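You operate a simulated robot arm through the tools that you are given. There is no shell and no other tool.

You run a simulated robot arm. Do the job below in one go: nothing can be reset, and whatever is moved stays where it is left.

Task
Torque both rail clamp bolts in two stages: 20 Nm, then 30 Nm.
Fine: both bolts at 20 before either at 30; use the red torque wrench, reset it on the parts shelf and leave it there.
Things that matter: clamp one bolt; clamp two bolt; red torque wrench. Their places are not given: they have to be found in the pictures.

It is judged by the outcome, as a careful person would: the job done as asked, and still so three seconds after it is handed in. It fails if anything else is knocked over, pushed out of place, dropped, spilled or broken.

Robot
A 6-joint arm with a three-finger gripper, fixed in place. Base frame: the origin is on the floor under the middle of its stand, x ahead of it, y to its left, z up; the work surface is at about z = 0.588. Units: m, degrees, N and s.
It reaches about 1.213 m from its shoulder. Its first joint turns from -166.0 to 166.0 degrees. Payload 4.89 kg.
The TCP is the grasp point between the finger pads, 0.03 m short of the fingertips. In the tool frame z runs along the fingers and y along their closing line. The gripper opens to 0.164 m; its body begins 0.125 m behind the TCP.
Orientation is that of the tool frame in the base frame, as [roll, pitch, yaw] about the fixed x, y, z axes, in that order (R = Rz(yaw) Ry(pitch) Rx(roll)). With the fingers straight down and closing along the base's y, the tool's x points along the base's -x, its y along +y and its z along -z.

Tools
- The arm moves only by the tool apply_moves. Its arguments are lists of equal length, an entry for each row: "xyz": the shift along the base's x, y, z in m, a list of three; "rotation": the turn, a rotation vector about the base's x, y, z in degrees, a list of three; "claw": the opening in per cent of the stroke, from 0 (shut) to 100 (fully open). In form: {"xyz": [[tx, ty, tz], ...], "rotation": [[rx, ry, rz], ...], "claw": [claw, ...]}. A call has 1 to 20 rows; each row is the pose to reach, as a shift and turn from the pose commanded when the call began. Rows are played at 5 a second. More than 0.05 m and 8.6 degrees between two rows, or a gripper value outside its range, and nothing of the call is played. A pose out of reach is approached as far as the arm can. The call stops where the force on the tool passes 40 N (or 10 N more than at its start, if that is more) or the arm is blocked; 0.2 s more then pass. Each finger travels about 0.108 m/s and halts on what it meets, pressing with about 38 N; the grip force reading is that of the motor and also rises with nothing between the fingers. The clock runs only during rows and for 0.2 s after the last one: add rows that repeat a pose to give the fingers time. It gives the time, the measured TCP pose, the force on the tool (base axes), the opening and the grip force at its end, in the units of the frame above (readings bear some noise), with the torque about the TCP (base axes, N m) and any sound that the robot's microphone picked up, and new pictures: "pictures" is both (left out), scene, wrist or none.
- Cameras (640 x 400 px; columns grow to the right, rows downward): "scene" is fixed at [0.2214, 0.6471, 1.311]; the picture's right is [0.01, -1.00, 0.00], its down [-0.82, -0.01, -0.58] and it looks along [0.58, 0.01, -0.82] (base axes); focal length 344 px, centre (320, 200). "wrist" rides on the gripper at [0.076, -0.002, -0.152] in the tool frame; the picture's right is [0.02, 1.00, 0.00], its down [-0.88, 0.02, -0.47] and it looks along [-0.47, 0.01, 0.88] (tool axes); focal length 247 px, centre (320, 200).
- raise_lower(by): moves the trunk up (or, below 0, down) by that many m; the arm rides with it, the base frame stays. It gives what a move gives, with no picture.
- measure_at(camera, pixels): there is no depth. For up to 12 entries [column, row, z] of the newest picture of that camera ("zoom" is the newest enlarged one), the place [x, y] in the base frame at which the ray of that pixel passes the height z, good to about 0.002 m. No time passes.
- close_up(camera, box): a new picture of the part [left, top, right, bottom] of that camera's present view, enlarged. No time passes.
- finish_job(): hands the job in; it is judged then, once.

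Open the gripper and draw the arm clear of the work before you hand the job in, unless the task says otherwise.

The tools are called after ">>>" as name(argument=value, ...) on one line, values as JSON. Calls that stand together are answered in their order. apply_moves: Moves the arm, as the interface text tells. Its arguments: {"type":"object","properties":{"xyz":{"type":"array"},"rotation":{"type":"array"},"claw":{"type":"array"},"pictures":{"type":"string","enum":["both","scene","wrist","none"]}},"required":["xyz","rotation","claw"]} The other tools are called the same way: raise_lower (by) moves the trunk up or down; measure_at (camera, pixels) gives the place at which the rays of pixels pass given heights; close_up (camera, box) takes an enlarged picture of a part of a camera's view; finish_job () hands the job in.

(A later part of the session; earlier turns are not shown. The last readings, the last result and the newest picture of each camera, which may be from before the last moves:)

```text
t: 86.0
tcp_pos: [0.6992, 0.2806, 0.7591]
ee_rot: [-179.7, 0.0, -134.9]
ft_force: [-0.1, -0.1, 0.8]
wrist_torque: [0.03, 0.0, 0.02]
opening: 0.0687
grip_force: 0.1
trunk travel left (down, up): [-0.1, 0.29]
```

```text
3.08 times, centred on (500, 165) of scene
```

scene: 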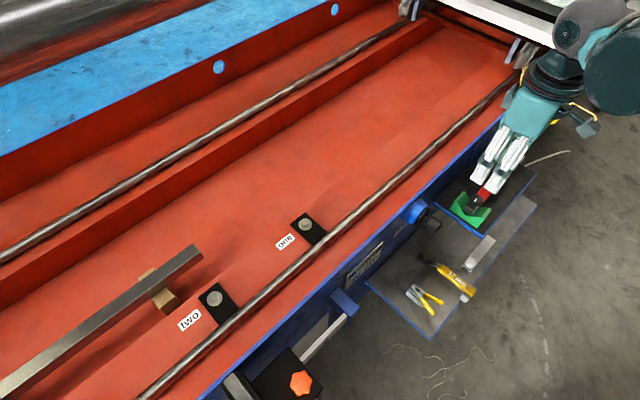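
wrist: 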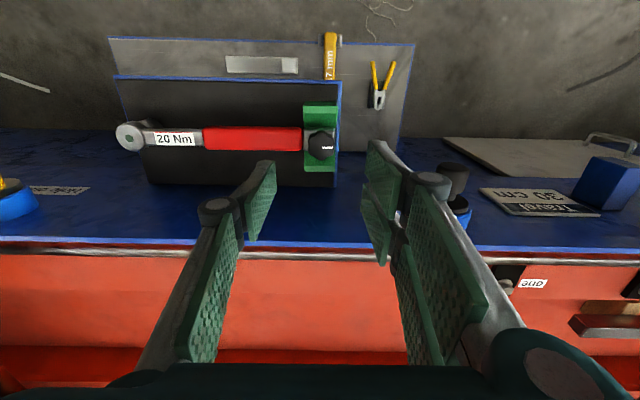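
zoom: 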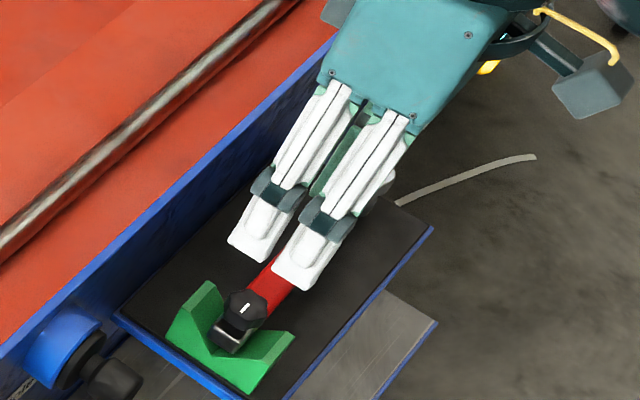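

The dial is centred under the TCP (321.5,145). I descend to TCP z≈0.662 with the claw at 42 %.

>>> apply_moves(xyz=[[0, 0, -0.03], [0, 0, -0.06], [0, 0, -0.08], [0, 0, -0.09], [0, 0, -0.097], [0, 0, -0.097]], rotation=[[0, 0, 0], [0, 0, 0], [0, 0, 0], [0, 0, 0], [0, 0, 0], [0, 0, 0]], claw=[42, 42, 42, 42, 42, 42], pictures="both")

>>> close_up(camera="wrist", box=[200, 60, 440, 240])

>>> close_up(camera="scene", box=[440, 140, 540, 230])

```text
t: 87.4
tcp_pos: [0.6994, 0.2794, 0.6624]
ee_rot: [-179.8, -0.2, -134.9]
ft_force: [-0.1, -0.3, 0.2]
wrist_torque: [-0.03, 0.01, 0.02]
opening: 0.069
grip_force: 0.1
trunk travel left (down, up): [-0.1, 0.29]
```

scene: 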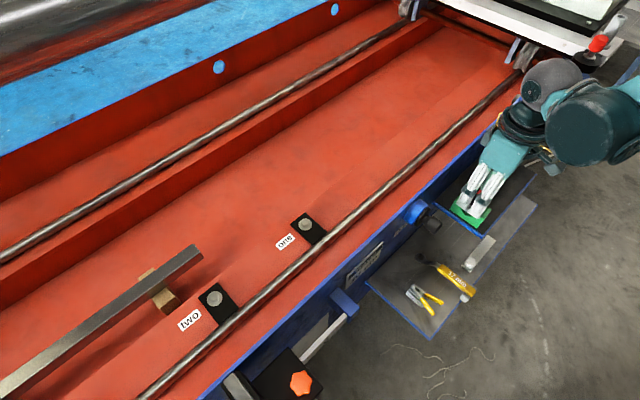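
wrist: 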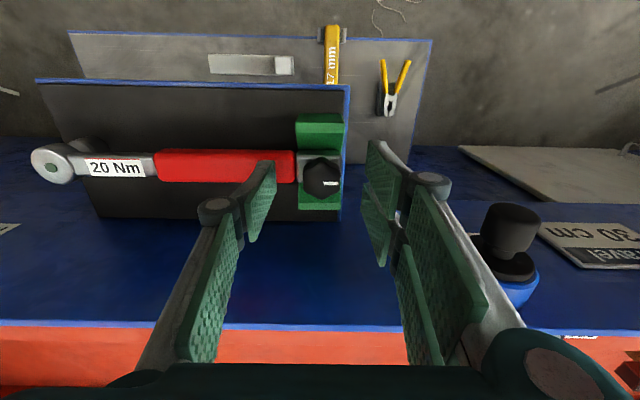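

```text
2.22 times, centred on (320, 150) of wrist
```

zoom: 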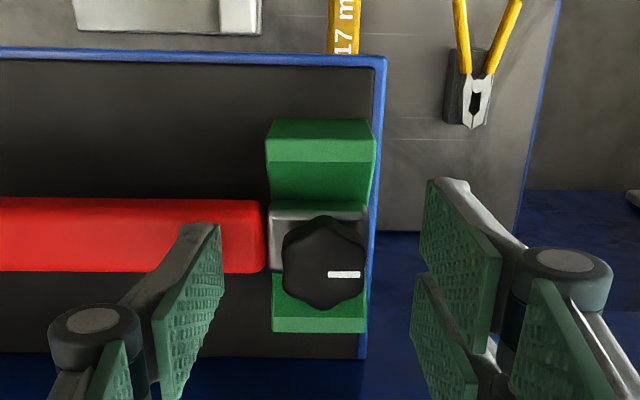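

```text
4.44 times, centred on (490, 185) of scene
```

zoom: 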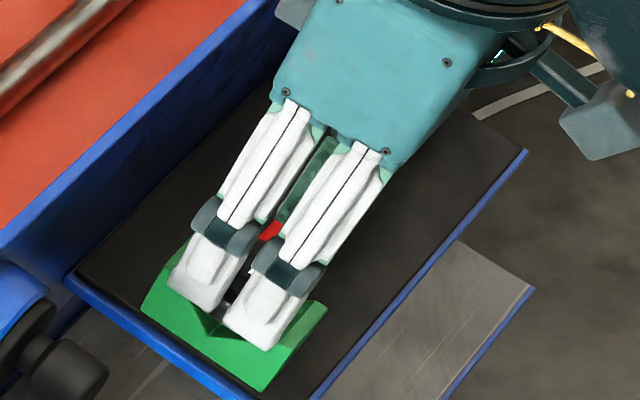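

The dial is between the fingers. I lower 7 mm more (tips ≈0.6255), then close gently on the dial.

>>> apply_moves(xyz=[[0, 0.0005, -0.004], [0, 0.0005, -0.007], [0, 0.0005, -0.007], [0, 0.0005, -0.007], [0, 0.0005, -0.007], [0, 0.0005, -0.007], [0, 0.0005, -0.007]], rotation=[[0, 0, 0], [0, 0, 0], [0, 0, 0], [0, 0, 0], [0, 0, 0], [0, 0, 0], [0, 0, 0]], claw=[42, 42, 35, 28, 20, 12, 12], pictures="both")

>>> close_up(camera="wrist", box=[200, 80, 440, 260])

>>> close_up(camera="scene", box=[440, 140, 540, 230])

```text
t: 89.0
tcp_pos: [0.6989, 0.2803, 0.6548]
ee_rot: [-179.8, -0.1, -135.0]
ft_force: [-0.4, 0.4, 0.1]
wrist_torque: [0.01, -0.07, 0.0]
opening: 0.0286
grip_force: 37.8
trunk travel left (down, up): [-0.1, 0.29]
```

scene: 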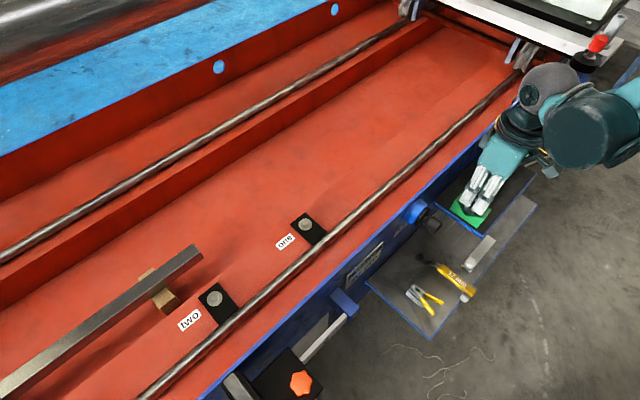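
wrist: 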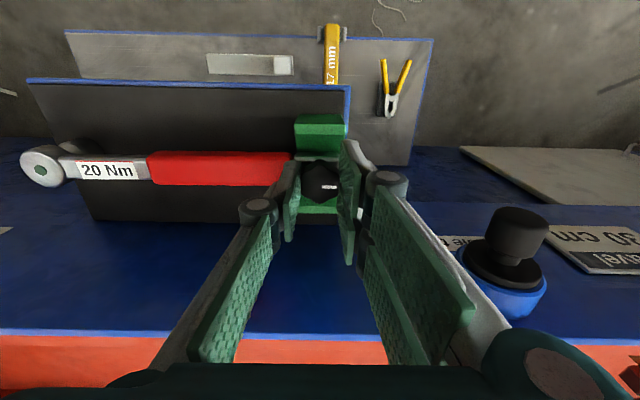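

```text
2.22 times, centred on (320, 170) of wrist
```

zoom: 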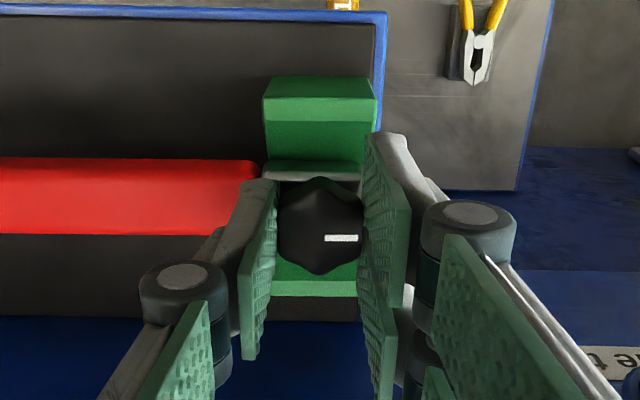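

```text
4.44 times, centred on (490, 185) of scene
```

zoom: 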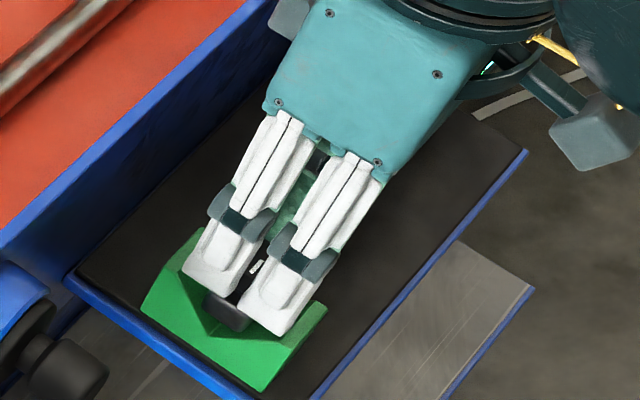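

The dial is gripped (opening 0.0286). I turn it clockwise 20° about the vertical, watching the label at wrist (108,170).

>>> apply_moves(xyz=[[0, 0, 0], [0, 0, 0], [0, 0, 0], [0, 0, 0], [0, 0, 0]], rotation=[[0, 0, -5], [0, 0, -10], [0, 0, -15], [0, 0, -20], [0, 0, -20]], claw=[12, 12, 12, 12, 12], pictures="both")

>>> close_up(camera="wrist", box=[0, 80, 380, 280])

```text
t: 90.2
tcp_pos: [0.6995, 0.2806, 0.6549]
ee_rot: [-179.8, -0.1, -155.1]
ft_force: [-0.3, 0.2, -0.1]
wrist_torque: [-0.05, -0.12, -0.02]
opening: 0.0284
grip_force: 38.3
trunk travel left (down, up): [-0.1, 0.29]
```

scene: 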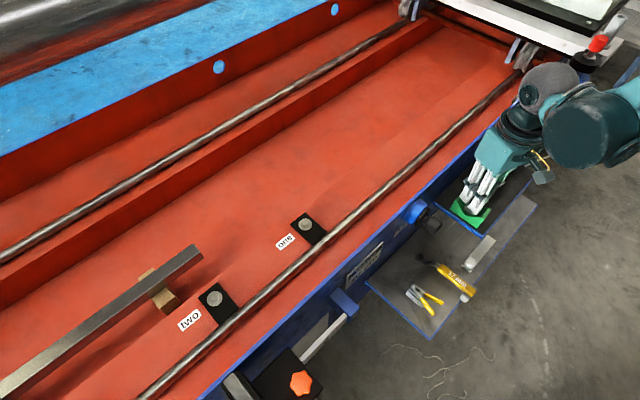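
wrist: 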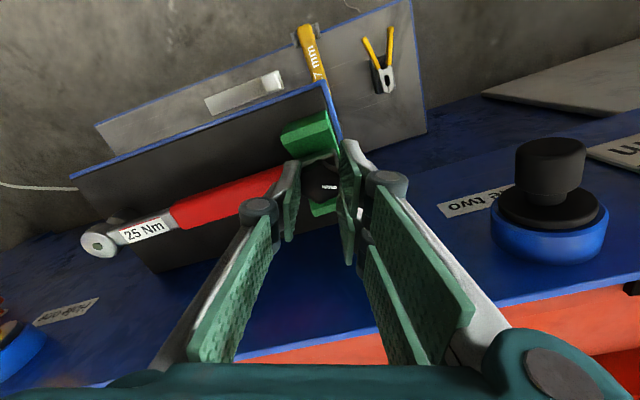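

```text
1.68 times, centred on (190, 180) of wrist
```

zoom: 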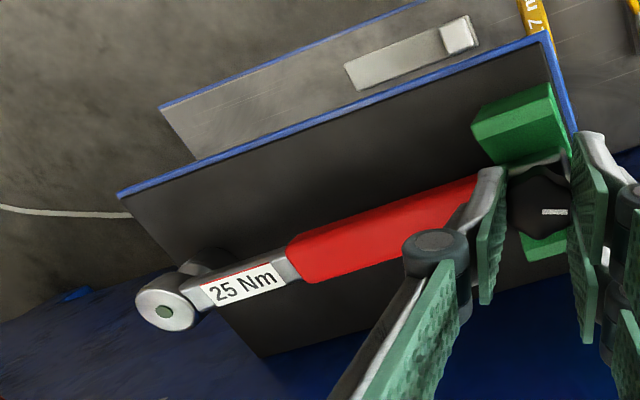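

The label now reads "25 Nm" – clockwise raises the setting. I turn another 10° and read it again.

>>> apply_moves(xyz=[[0, 0, 0], [0, 0, 0], [0, 0, 0]], rotation=[[0, 0, -5], [0, 0, -10], [0, 0, -10]], claw=[12, 12, 12], pictures="wrist")

>>> close_up(camera="wrist", box=[60, 160, 380, 320])

```text
t: 91.0
tcp_pos: [0.7005, 0.2804, 0.6544]
ee_rot: [-179.8, -0.2, -165.1]
ft_force: [-0.7, 1.0, 0.4]
wrist_torque: [-0.1, -0.11, -0.01]
opening: 0.0284
grip_force: 38.0
trunk travel left (down, up): [-0.1, 0.29]
```

wrist: 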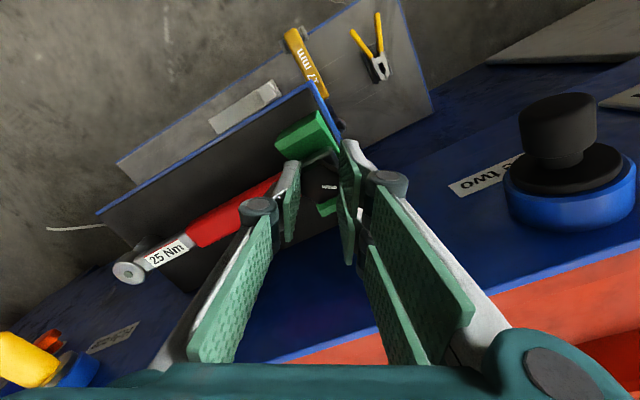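

```text
2.00 times, centred on (220, 240) of wrist
```

zoom: 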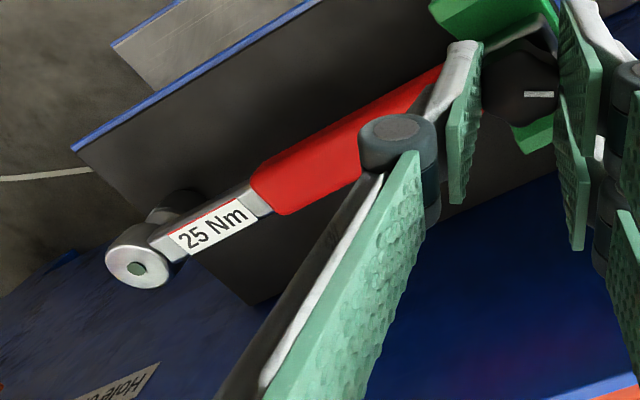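

Still "25 Nm" at 30°. I turn another 10°.

>>> apply_moves(xyz=[[0, 0, 0], [0, 0, 0], [0, 0, 0]], rotation=[[0, 0, -5], [0, 0, -10], [0, 0, -10]], claw=[12, 12, 12], pictures="wrist")

>>> close_up(camera="wrist", box=[60, 160, 380, 320])

```text
t: 91.8
tcp_pos: [0.6995, 0.2802, 0.655]
ee_rot: [-179.8, 0.0, -175.1]
ft_force: [-0.8, 1.7, 2.2]
wrist_torque: [-0.04, -0.16, 0.02]
opening: 0.0285
grip_force: 37.5
trunk travel left (down, up): [-0.1, 0.29]
```

wrist: 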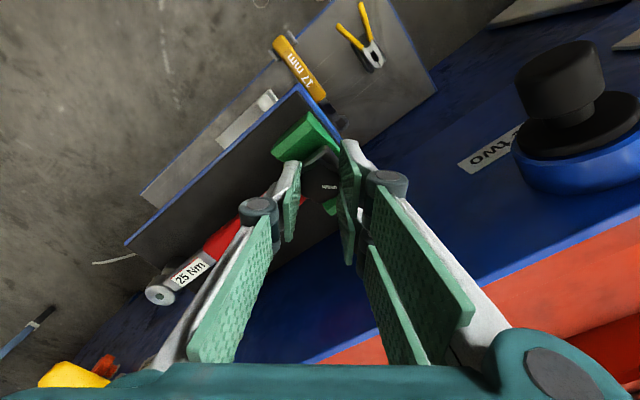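

```text
2.00 times, centred on (220, 240) of wrist
```

zoom: 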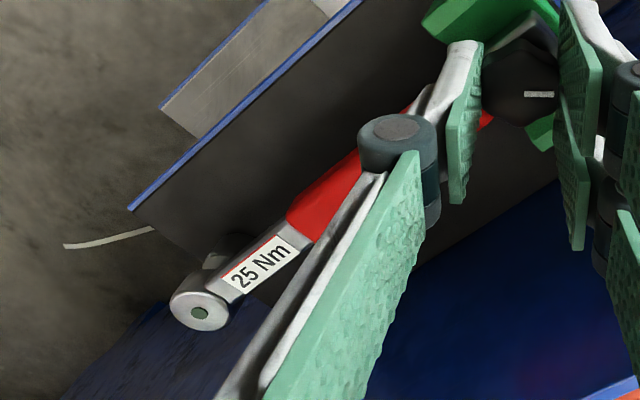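

Still "25 Nm" at 40°, small contact forces only. I turn another 8°.

>>> apply_moves(xyz=[[0, 0, 0.0005], [0, 0, 0.0005], [0, 0, 0.0005]], rotation=[[0, 0, -4], [0, 0, -8], [0, 0, -8]], claw=[12, 12, 12], pictures="wrist")

>>> close_up(camera="wrist", box=[100, 180, 380, 330])

```text
t: 92.6
tcp_pos: [0.6989, 0.2802, 0.6555]
ee_rot: [-179.8, 0.0, 177.0]
ft_force: [1.1, -0.3, 0.3]
wrist_torque: [-0.19, -0.25, -0.02]
opening: 0.0284
grip_force: 38.1
trunk travel left (down, up): [-0.1, 0.29]
```

wrist: 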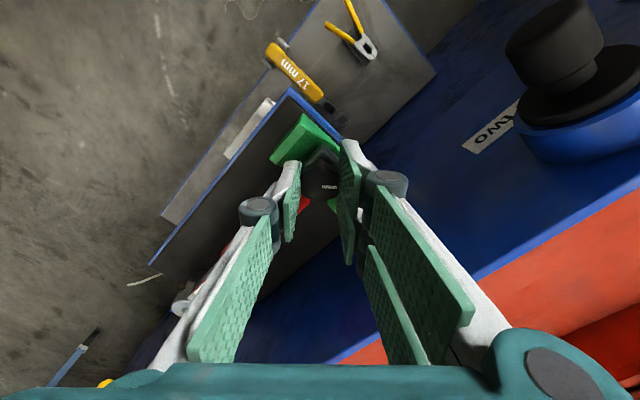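

```text
2.29 times, centred on (240, 255) of wrist
```

zoom: 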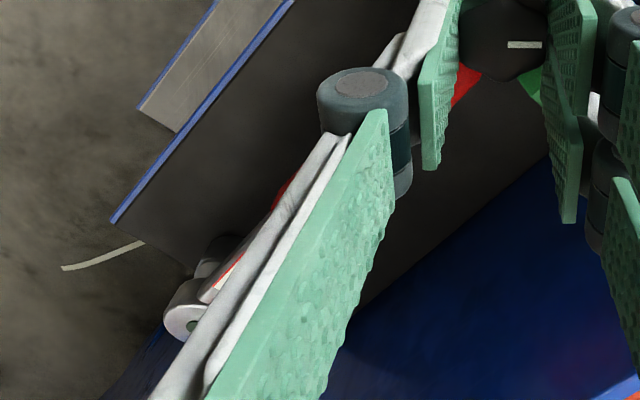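

The label is hidden by the finger in the wrist view; I look for it in the scene view.

>>> close_up(camera="scene", box=[460, 130, 560, 220])

```text
4.44 times, centred on (510, 175) of scene
```

zoom: 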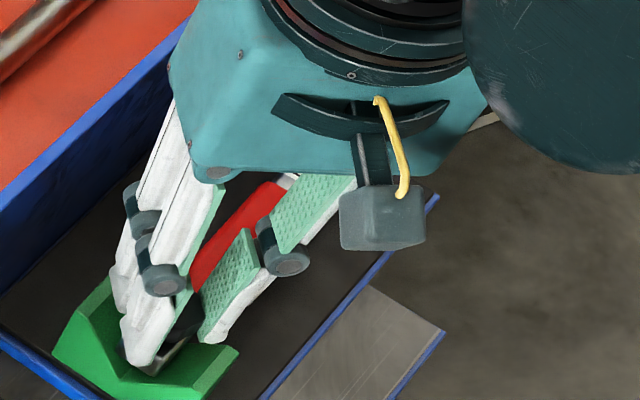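

The label isn't visible from there either. 25 Nm held from 20° to 40°, suggesting 30° per step, so I turn on to 60° in total and then release to read it.

>>> apply_moves(xyz=[[0, 0, 0], [0, 0, 0], [0, 0, 0], [0, 0, 0]], rotation=[[0, 0, -4], [0, 0, -8], [0, 0, -12], [0, 0, -12]], claw=[12, 12, 12, 12], pictures="both")

>>> close_up(camera="wrist", box=[150, 120, 400, 330])

>>> close_up(camera="scene", box=[450, 140, 540, 220])

```text
t: 93.6
tcp_pos: [0.6993, 0.2806, 0.6555]
ee_rot: [-179.8, -0.1, 164.9]
ft_force: [1.3, -0.4, 2.9]
wrist_torque: [-0.27, -0.4, -0.02]
opening: 0.0285
grip_force: 37.7
trunk travel left (down, up): [-0.1, 0.29]
```

scene: 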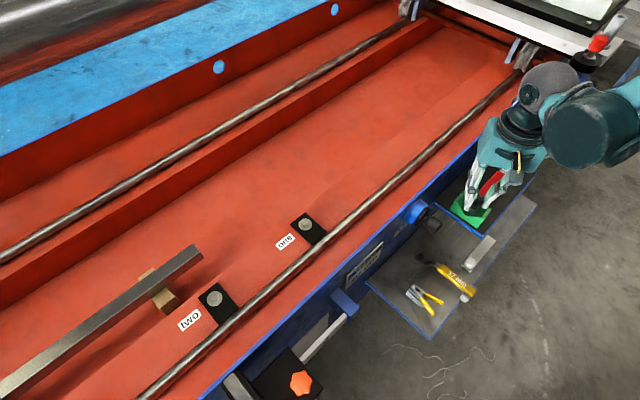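
wrist: 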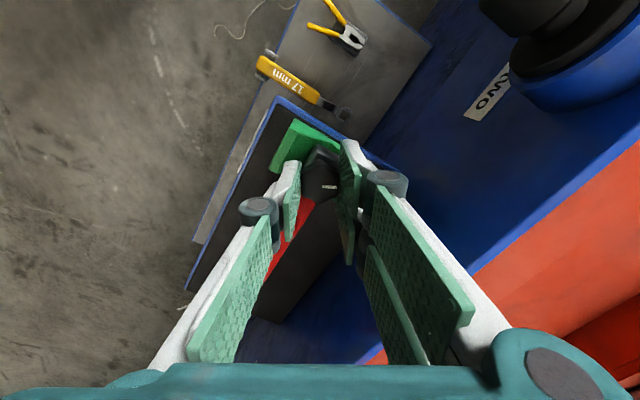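

```text
1.90 times, centred on (275, 225) of wrist
```

zoom: 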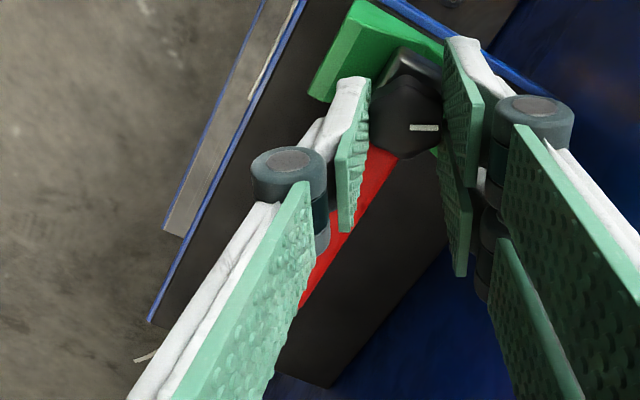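

```text
5.00 times, centred on (495, 180) of scene
```

zoom: 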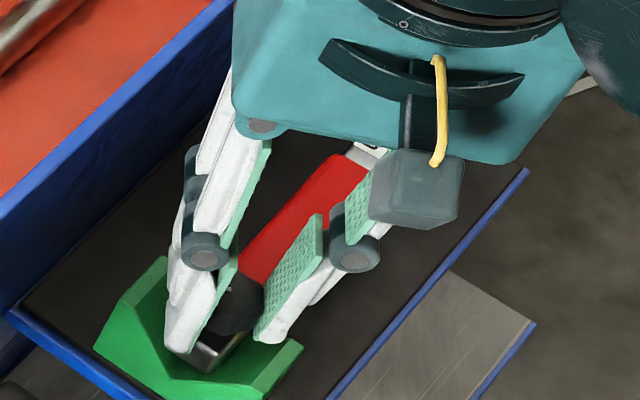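

The wrench stayed put in the cradle. I open the claw, rise 12 cm, and read the label.

>>> apply_moves(xyz=[[0, 0, 0], [0, 0, 0], [0, 0, 0], [0, 0, 0.01], [0, 0, 0.03], [0, 0, 0.07], [0, 0, 0.11], [0, 0, 0.11]], rotation=[[0, 0, 0], [0, 0, 0], [0, 0, 0], [0, 0, 0], [0, 0, 0], [0, 0, 0], [0, 0, 0], [0, 0, 0]], claw=[20, 30, 38, 42, 42, 42, 42, 42], pictures="both")

>>> close_up(camera="wrist", box=[180, 100, 420, 330])

>>> close_up(camera="scene", box=[450, 130, 540, 220])

```text
t: 95.4
tcp_pos: [0.6987, 0.2815, 0.766]
ee_rot: [-179.8, -0.2, 165.0]
ft_force: [0.3, 0.3, 0.4]
wrist_torque: [-0.01, 0.0, -0.01]
opening: 0.0691
grip_force: 0.1
trunk travel left (down, up): [-0.1, 0.29]
```

scene: 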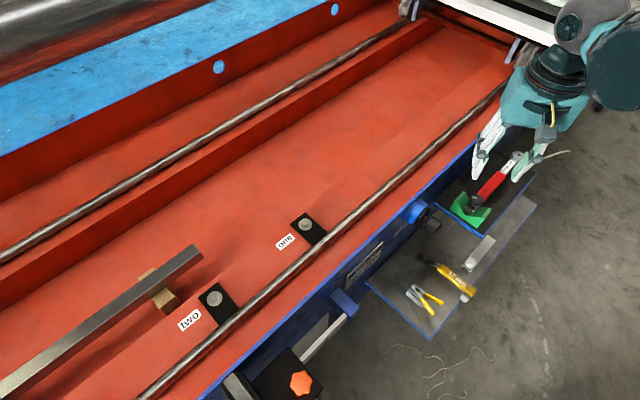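
wrist: 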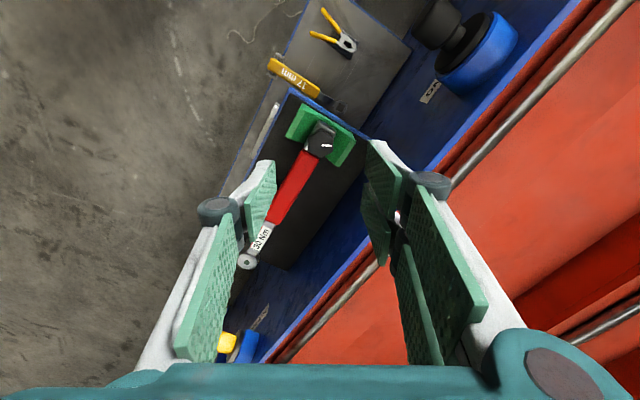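

```text
1.74 times, centred on (300, 215) of wrist
```

zoom: 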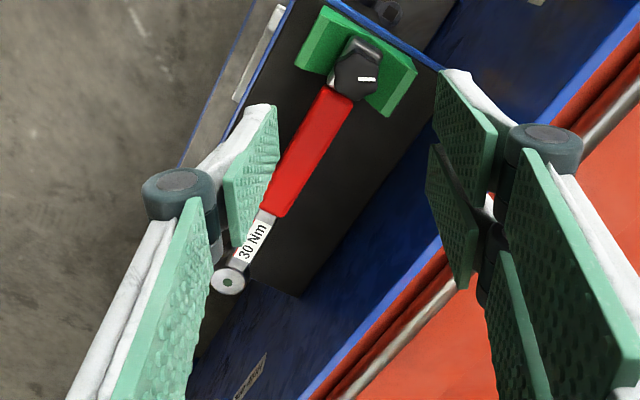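

```text
4.44 times, centred on (495, 175) of scene
```

zoom: 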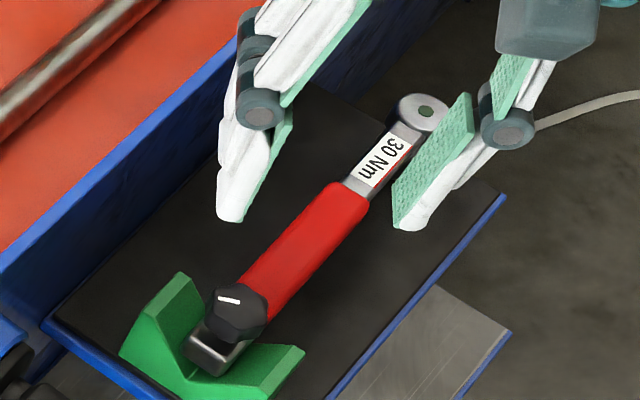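

The label reads "30 Nm". I move back over the handle centre (0.7562,0.2254), yaw 135.4°, claw 32 %, and check alignment.

>>> apply_moves(xyz=[[0.0144, -0.014, 0], [0.0288, -0.028, 0], [0.0432, -0.042, 0], [0.0575, -0.0561, 0], [0.0575, -0.0561, 0]], rotation=[[0, 0, -7.4], [0, 0, -14.8], [0, 0, -22.2], [0, 0, -29.6], [0, 0, -29.6]], claw=[40, 38, 35, 32, 32], pictures="both")

>>> close_up(camera="wrist", box=[230, 30, 410, 260])

```text
t: 96.6
tcp_pos: [0.7569, 0.2255, 0.766]
ee_rot: [-179.8, 0.0, 135.3]
ft_force: [-0.6, 0.5, -0.3]
wrist_torque: [-0.04, -0.02, 0.05]
opening: 0.0524
grip_force: 0.3
trunk travel left (down, up): [-0.1, 0.29]
```

scene: 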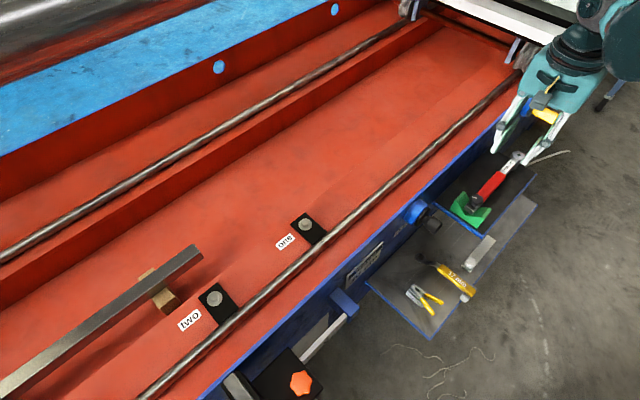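
wrist: 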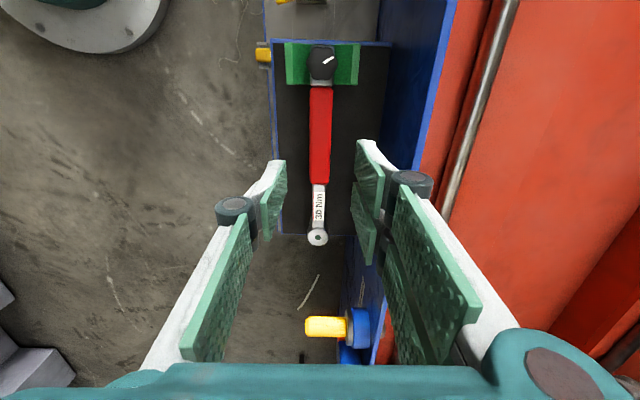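

```text
1.74 times, centred on (320, 145) of wrist
```

zoom: 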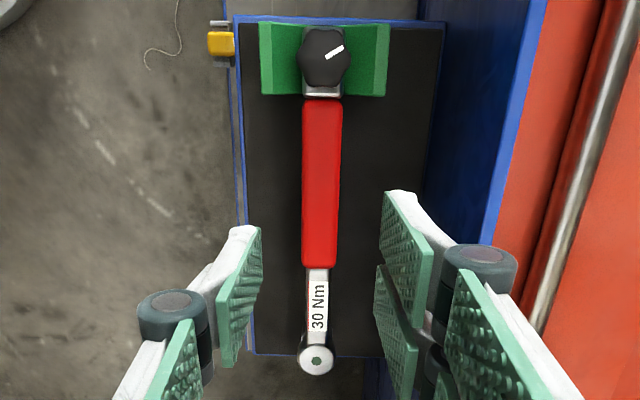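

The handle is aligned in the view (columns 317–323). I descend to z≈0.628 with the claw at 32 %.

>>> apply_moves(xyz=[[0, 0, -0.03], [0, 0, -0.06], [0, 0, -0.09], [0, 0, -0.115], [0, 0, -0.13], [0, 0, -0.138], [0, 0, -0.138]], rotation=[[0, 0, 0], [0, 0, 0], [0, 0, 0], [0, 0, 0], [0, 0, 0], [0, 0, 0], [0, 0, 0]], claw=[32, 32, 32, 32, 32, 32, 32], pictures="wrist")

>>> apply_moves(xyz=[[0, 0, 0], [0, 0, 0], [0, 0, 0], [0, 0, 0], [0, 0, 0]], rotation=[[0, 0, 0], [0, 0, 0], [0, 0, 0], [0, 0, 0], [0, 0, 0]], claw=[24, 17, 8, 0, 0], pictures="wrist")

>>> close_up(camera="wrist", box=[260, 250, 380, 360])

```text
t: 98.2
tcp_pos: [0.7573, 0.2252, 0.6279]
ee_rot: [-179.8, 0.0, 135.5]
ft_force: [0.7, 1.0, -0.4]
wrist_torque: [0.01, 0.0, 0.0]
opening: 0.0528
grip_force: 0.1
trunk travel left (down, up): [-0.1, 0.29]
```

wrist: 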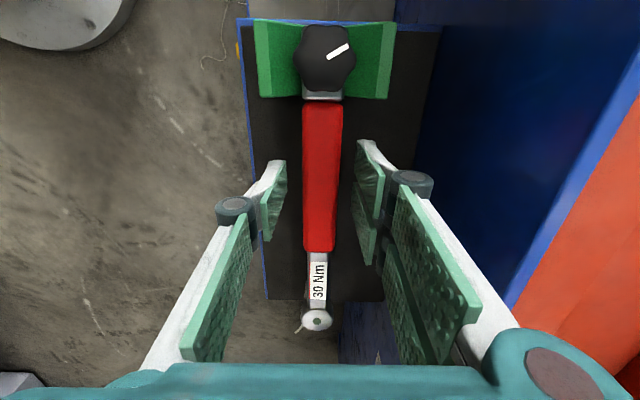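

```text
t: 99.4
tcp_pos: [0.757, 0.2246, 0.6265]
ee_rot: [-179.8, -0.1, 135.4]
ft_force: [0.4, 0.0, 1.1]
wrist_torque: [-0.04, -0.02, -0.11]
opening: 0.0266
grip_force: 37.5
trunk travel left (down, up): [-0.1, 0.29]
```

wrist: 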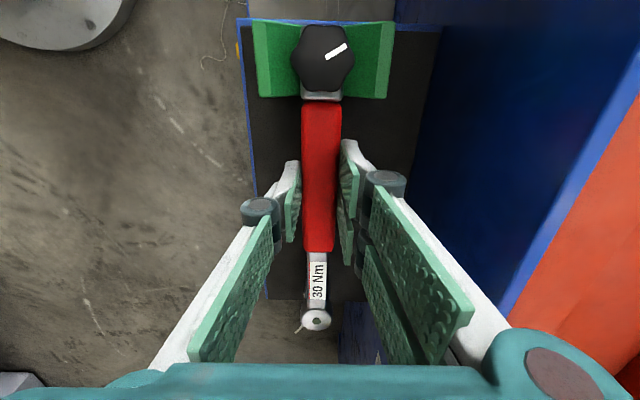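

```text
3.64 times, centred on (320, 305) of wrist
```

zoom: 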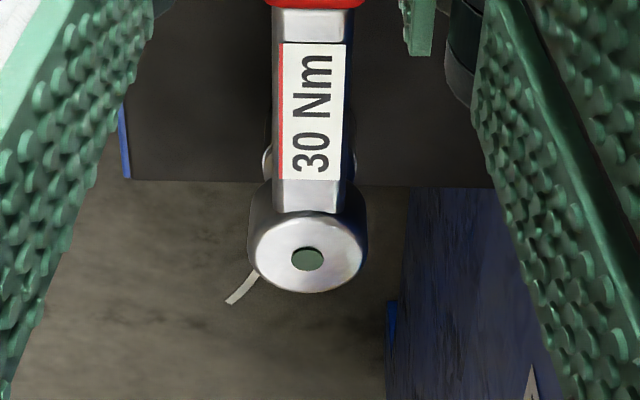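

The wrench is gripped level (head row 321). I lift it to z≈0.81 and carry it toward bolt one, turning positively (first 166° of 248°, to try φ=23°).

>>> apply_moves(xyz=[[0, 0, 0.01], [0, 0, 0.03], [0, 0, 0.06], [0, 0, 0.1], [0, 0, 0.14], [0, 0, 0.18]], rotation=[[0, 0, 0], [0, 0, 0], [0, 0, 0], [0, 0, 0], [0, 0, 0], [0, 0, 0]], claw=[0, 0, 0, 0, 0, 0], pictures="none")

>>> apply_moves(xyz=[[0.001, 0.0175, 0], [0.002, 0.0349, 0], [0.003, 0.0524, 0], [0.004, 0.0699, 0], [0.005, 0.0874, 0], [0.0059, 0.1048, 0], [0.0069, 0.1223, 0], [0.0079, 0.1398, 0], [0.0089, 0.1572, 0], [0.0099, 0.1747, 0], [0.0109, 0.1922, 0], [0.0119, 0.2096, 0], [0.0129, 0.2271, 0], [0.0139, 0.2446, 0], [0.0149, 0.262, 0], [0.0158, 0.2795, 0], [0.0168, 0.297, 0], [0.0178, 0.3145, 0], [0.0188, 0.3319, 0], [0.0198, 0.3494, 0]], rotation=[[0, 0, 8.3], [0, 0, 16.6], [0, 0, 24.9], [0, 0, 33.2], [0, 0, 41.5], [0, 0, 49.8], [0, 0, 58.1], [0, 0, 66.4], [0, 0, 74.7], [0, 0, 83], [0, 0, 91.3], [0, 0, 99.6], [0, 0, 107.9], [0, 0, 116.2], [0, 0, 124.5], [0, 0, 132.8], [0, 0, 141.1], [0, 0, 149.4], [0, 0, 157.7], [0, 0, 166]], claw=[0, 0, 0, 0, 0, 0, 0, 0, 0, 0, 0, 0, 0, 0, 0, 0, 0, 0, 0, 0], pictures="none")

>>> apply_moves(xyz=[[0.001, 0.0175, 0], [0.002, 0.0349, 0], [0.003, 0.0524, 0], [0.004, 0.0699, 0], [0.005, 0.0874, 0], [0.0059, 0.1048, 0], [0.0069, 0.1223, 0], [0.0079, 0.1398, 0], [0.0089, 0.1572, 0], [0.0099, 0.1747, 0], [0.0099, 0.1747, 0]], rotation=[[0, 0, 8.15], [0, 0, 16.3], [0, 0, 24.45], [0, 0, 32.6], [0, 0, 40.75], [0, 0, 48.9], [0, 0, 57.05], [0, 0, 65.2], [0, 0, 73.35], [0, 0, 81.5], [0, 0, 81.5]], claw=[0, 0, 0, 0, 0, 0, 0, 0, 0, 0, 0], pictures="both")

```text
t: 100.8
tcp_pos: [0.7573, 0.2241, 0.8063]
ee_rot: [-179.7, -0.2, 135.4]
ft_force: [1.5, 1.3, -4.9]
wrist_torque: [0.0, 0.3, -0.04]
opening: 0.0266
grip_force: 38.6
trunk travel left (down, up): [-0.1, 0.29]
```

```text
t: 105.0
tcp_pos: [0.7778, 0.5738, 0.8077]
ee_rot: [-179.8, 0.0, -58.5]
ft_force: [-0.1, -0.3, -2.6]
wrist_torque: [-0.02, -0.05, 0.0]
opening: 0.0268
grip_force: 38.5
trunk travel left (down, up): [-0.1, 0.29]
```

```text
t: 107.4
tcp_pos: [0.7865, 0.7497, 0.8062]
ee_rot: [-179.8, 0.0, 23.0]
ft_force: [0.3, 0.1, -3.1]
wrist_torque: [0.04, -0.12, -0.03]
opening: 0.0263
grip_force: 38.2
trunk travel left (down, up): [-0.1, 0.29]
```

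scene: 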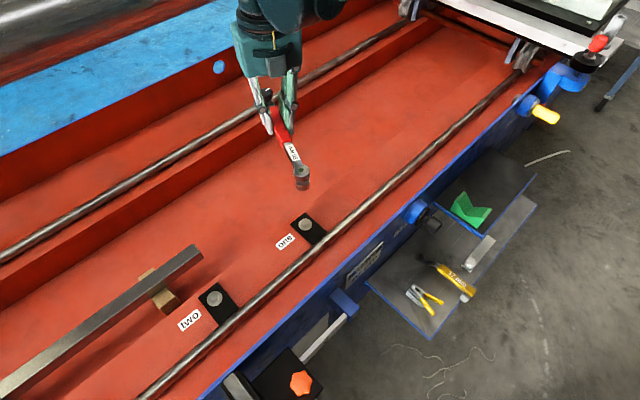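
wrist: 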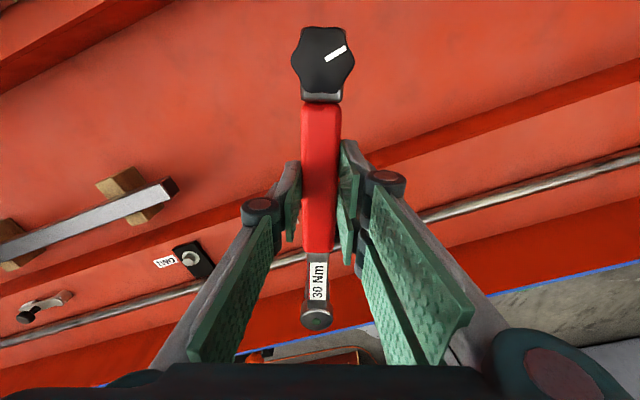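

φ=23° is reachable. I lower to z≈0.684 above bolt one and compare socket and hex.

>>> apply_moves(xyz=[[0, 0, -0.03], [0, 0, -0.06], [0, 0, -0.09], [0, 0, -0.11], [0, 0, -0.122], [0, 0, -0.122]], rotation=[[0, 0, 0], [0, 0, 0], [0, 0, 0], [0, 0, 0], [0, 0, -0.2], [0, 0, -0.2]], claw=[0, 0, 0, 0, 0, 0], pictures="scene")

>>> close_up(camera="scene", box=[293, 205, 317, 229])

```text
t: 108.8
tcp_pos: [0.7869, 0.7495, 0.6859]
ee_rot: [-179.8, 0.0, 22.7]
ft_force: [-0.3, 0.1, -3.7]
wrist_torque: [0.03, -0.12, 0.01]
opening: 0.0267
grip_force: 38.1
trunk travel left (down, up): [-0.1, 0.29]
```

scene: 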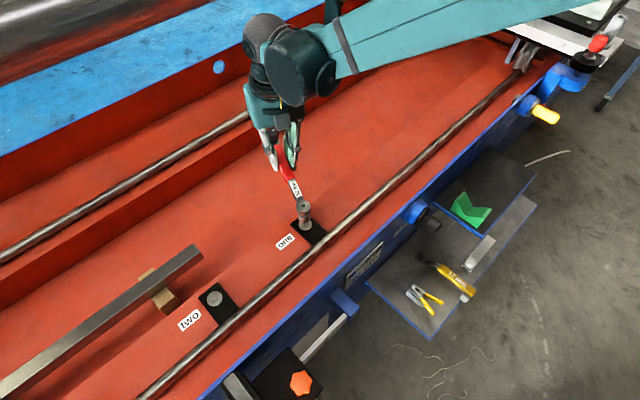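

```text
16.00 times, centred on (305, 217) of scene
```

zoom: 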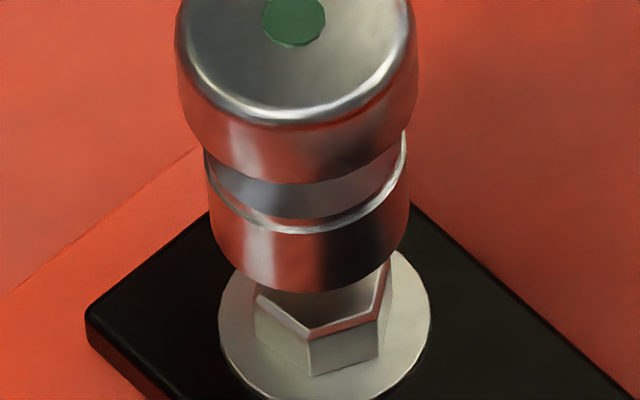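

The socket is ~1.1 mm too far in +y and ~0.8 mm short in x. I correct and lower 14 mm.

>>> apply_moves(xyz=[[0.0008, -0.0011, 0], [0.0008, -0.0011, -0.005], [0.0008, -0.0011, -0.01], [0.0008, -0.0011, -0.014], [0.0008, -0.0011, -0.014]], rotation=[[0, 0, 0], [0, 0, 0], [0, 0, 0], [0, 0, 0], [0, 0, 0]], claw=[0, 0, 0, 0, 0], pictures="both")

>>> close_up(camera="scene", box=[293, 205, 317, 229])

>>> close_up(camera="wrist", box=[260, 250, 380, 360])

```text
t: 110.0
tcp_pos: [0.7889, 0.7479, 0.6722]
ee_rot: [-179.8, 0.0, 22.8]
ft_force: [-0.4, 0.6, -3.4]
wrist_torque: [0.06, -0.09, -0.01]
opening: 0.0266
grip_force: 37.7
trunk travel left (down, up): [-0.1, 0.29]
```

scene: 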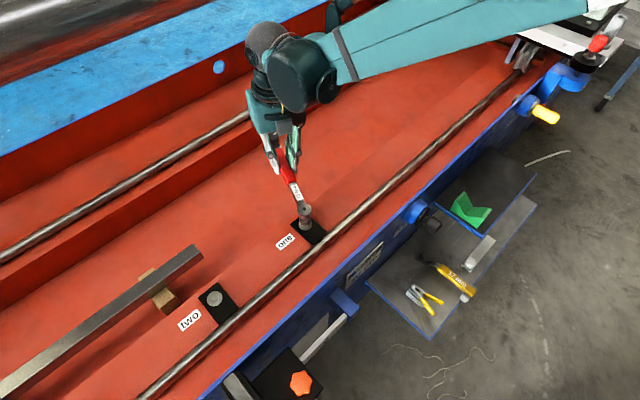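
wrist: 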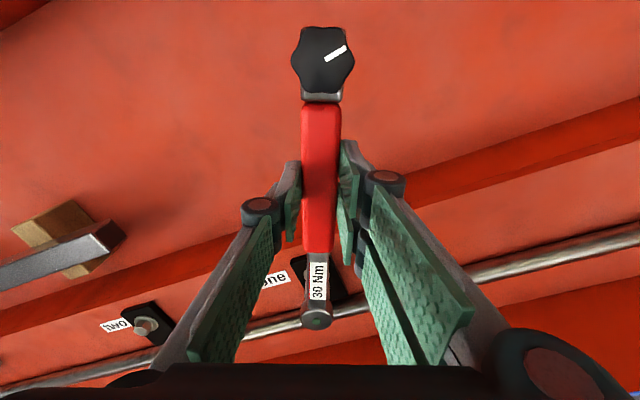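

```text
16.00 times, centred on (305, 217) of scene
```

zoom: 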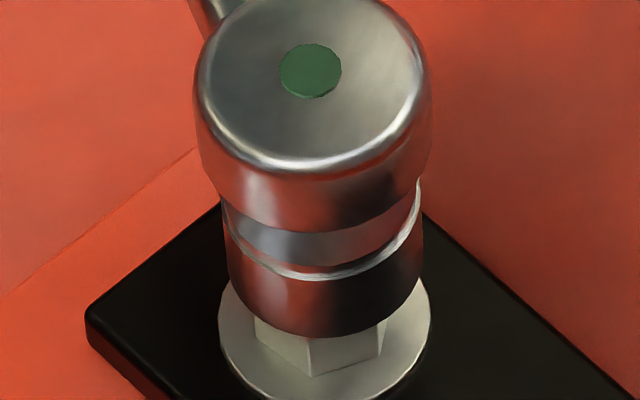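

```text
3.64 times, centred on (320, 305) of wrist
```

zoom: 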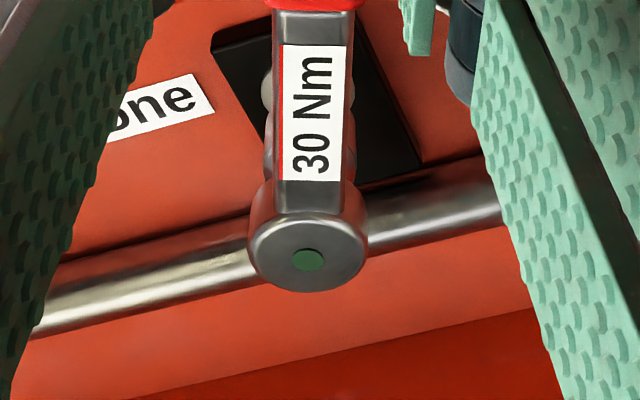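

Now the wrench is level and aligned within ~0.6 mm. I shift +0.3 mm x, +0.6 mm y and lower 9 mm in steps.

>>> apply_moves(xyz=[[0.0003, 0.0006, -0.002], [0.0003, 0.0006, -0.004], [0.0003, 0.0006, -0.006], [0.0003, 0.0006, -0.0075], [0.0003, 0.0006, -0.009]], rotation=[[0, 0, 0], [0, 0, 0], [0, 0, 0], [0, 0, 0], [0, 0, 0]], claw=[0, 0, 0, 0, 0], pictures="scene")

>>> close_up(camera="scene", box=[293, 205, 317, 229])

```text
t: 111.2
tcp_pos: [0.7872, 0.748, 0.662]
ee_rot: [-179.9, 0.0, 22.7]
ft_force: [-7.5, -2.0, 4.2]
wrist_torque: [-0.51, 1.33, -0.19]
opening: 0.0267
grip_force: 38.3
trunk travel left (down, up): [-0.1, 0.29]
```

scene: 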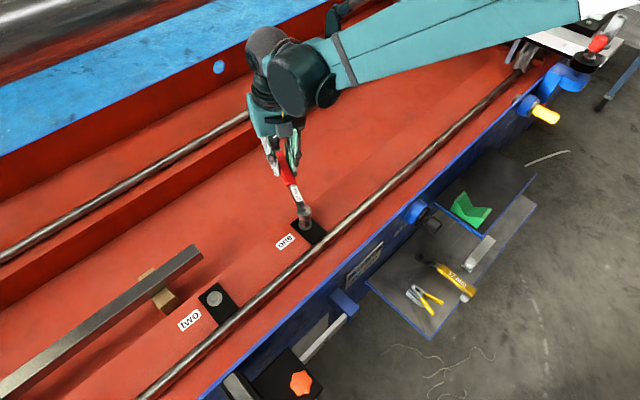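

```text
16.00 times, centred on (305, 217) of scene
```

zoom: 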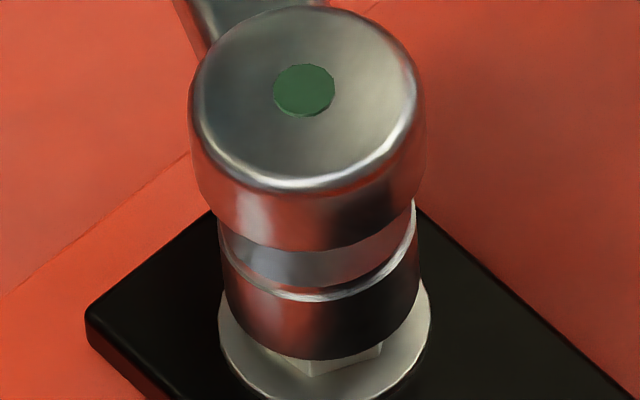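

Contact at the chamfer: push is 7.7 N inward along the handle. I shift 0.6 mm inward and continue down gently.

>>> apply_moves(xyz=[[-0.0003, -0.0001, 0.001], [-0.0006, -0.0003, 0.001], [-0.0006, -0.0003, -0.0005], [-0.0006, -0.0003, -0.002], [-0.0006, -0.0003, -0.003]], rotation=[[0, 0, 0], [0, 0, 0], [0, 0, 0], [0, 0, 0], [0, 0, 0]], claw=[0, 0, 0, 0, 0], pictures="scene")

>>> close_up(camera="scene", box=[293, 205, 317, 229])

```text
t: 112.4
tcp_pos: [0.7867, 0.7469, 0.6602]
ee_rot: [-179.8, -0.1, 22.7]
ft_force: [-2.1, 1.7, -3.0]
wrist_torque: [0.1, 0.07, -0.33]
opening: 0.0269
grip_force: 37.7
trunk travel left (down, up): [-0.1, 0.29]
```

scene: 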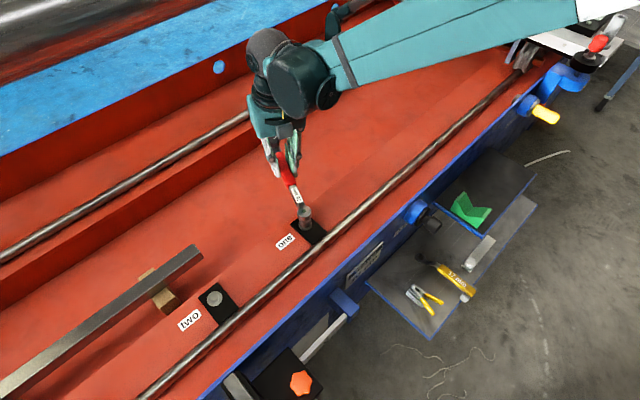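

```text
16.00 times, centred on (305, 217) of scene
```

zoom: 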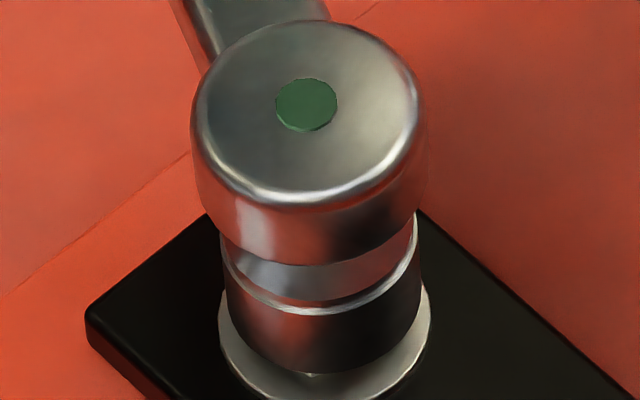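

It has dropped over the hex with no vertical force. I lower to the washer (about 5 mm).

>>> apply_moves(xyz=[[0, 0, -0.0015], [0, 0, -0.003], [0, 0, -0.0045], [0, 0, -0.0055]], rotation=[[0, 0, 0], [0, 0, 0], [0, 0, 0], [0, 0, 0]], claw=[0, 0, 0, 0], pictures="scene")

>>> close_up(camera="scene", box=[293, 207, 317, 231])

```text
t: 113.4
tcp_pos: [0.7865, 0.7479, 0.6544]
ee_rot: [-179.8, 0.0, 22.7]
ft_force: [-6.6, 1.9, 1.3]
wrist_torque: [-0.1, 0.68, -0.58]
opening: 0.0268
grip_force: 37.9
trunk travel left (down, up): [-0.1, 0.29]
```

scene: 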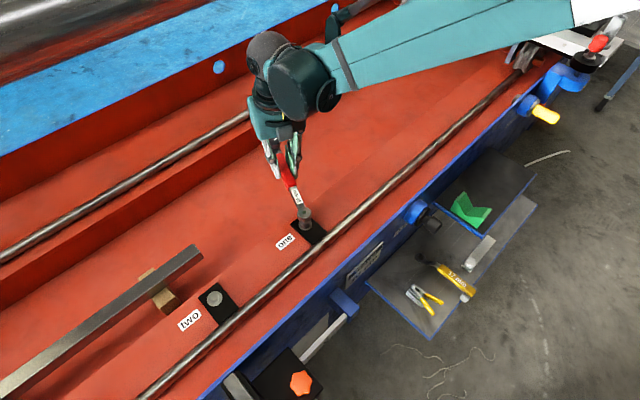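

```text
16.00 times, centred on (305, 219) of scene
```

zoom: 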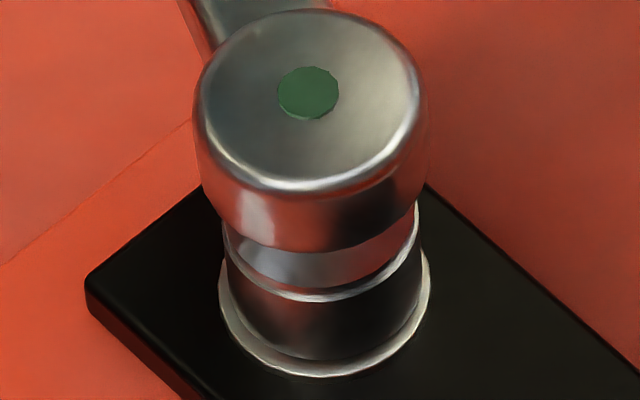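

Seated on the washer. I relieve the inward force slightly and start the 30 Nm stage on bolt one, 22.7°→14°.

>>> apply_moves(xyz=[[-0.0004, -0.0002, 0.001], [0.0022, -0.0067, 0.001], [0.0046, -0.0141, 0.001], [0.0067, -0.0217, 0.001]], rotation=[[0, 0, 0], [0, 0, -2.7], [0, 0, -5.7], [0, 0, -8.7]], claw=[0, 0, 0, 0], pictures="scene")

>>> close_up(camera="scene", box=[285, 195, 325, 235])

```text
t: 114.4
tcp_pos: [0.7924, 0.7267, 0.6553]
ee_rot: [-179.8, -0.1, 13.8]
ft_force: [-4.6, 4.1, -2.4]
wrist_torque: [0.27, -0.13, -0.37]
opening: 0.0266
grip_force: 38.4
trunk travel left (down, up): [-0.1, 0.29]
```

scene: 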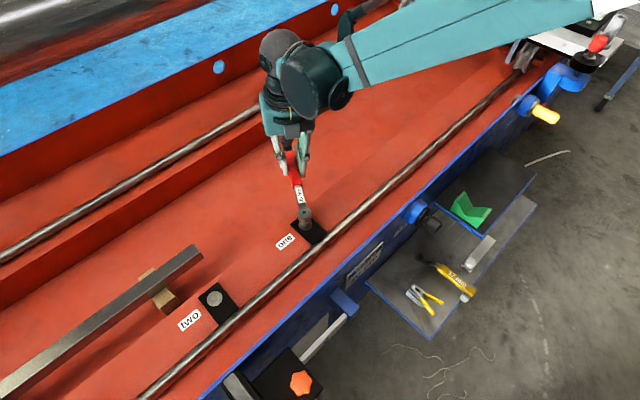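

```text
10.00 times, centred on (305, 215) of scene
```

zoom: 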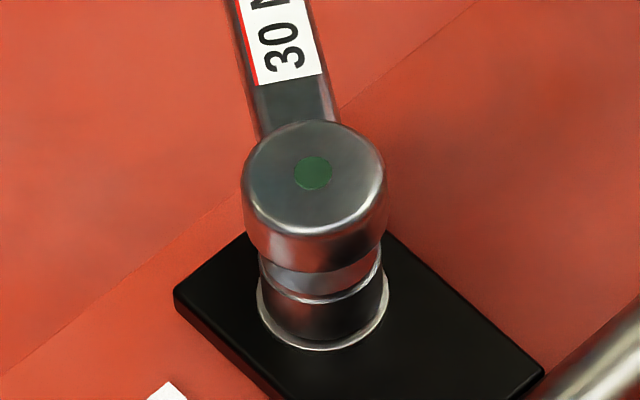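

Torque is building (~0.4 N m) with the lamp still off. I continue 6° further and check the lamp.

>>> apply_moves(xyz=[[0.0014, -0.0077, 0], [0.0027, -0.0154, 0]], rotation=[[0, 0, -3], [0, 0, -6]], claw=[0, 0], pictures="scene")

>>> close_up(camera="scene", box=[285, 195, 325, 235])

```text
t: 115.0
tcp_pos: [0.7968, 0.711, 0.6553]
ee_rot: [-179.9, -0.1, 8.0]
ft_force: [0.1, 5.5, -5.7]
wrist_torque: [0.32, -0.76, -0.48]
opening: 0.0267
grip_force: 38.2
trunk travel left (down, up): [-0.1, 0.29]
```

scene: 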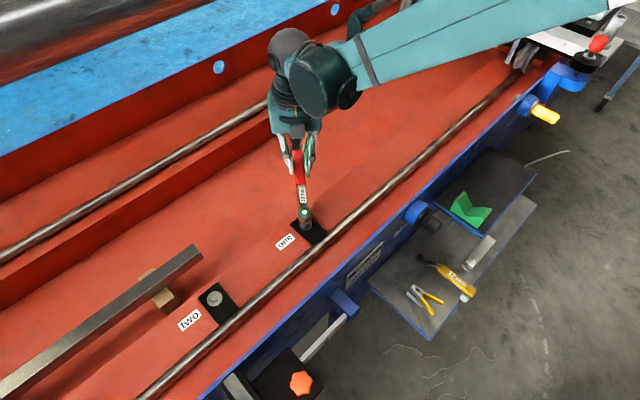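

```text
10.00 times, centred on (305, 215) of scene
```

zoom: 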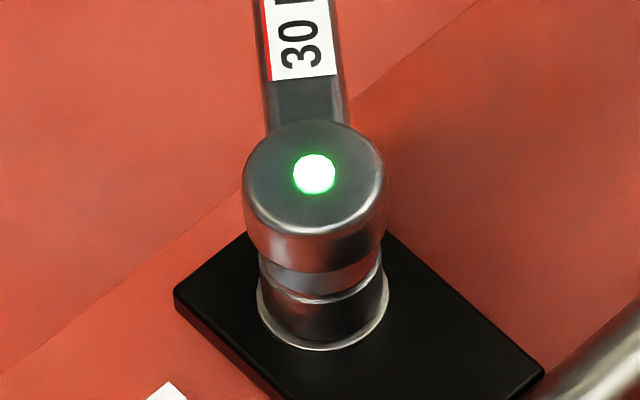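

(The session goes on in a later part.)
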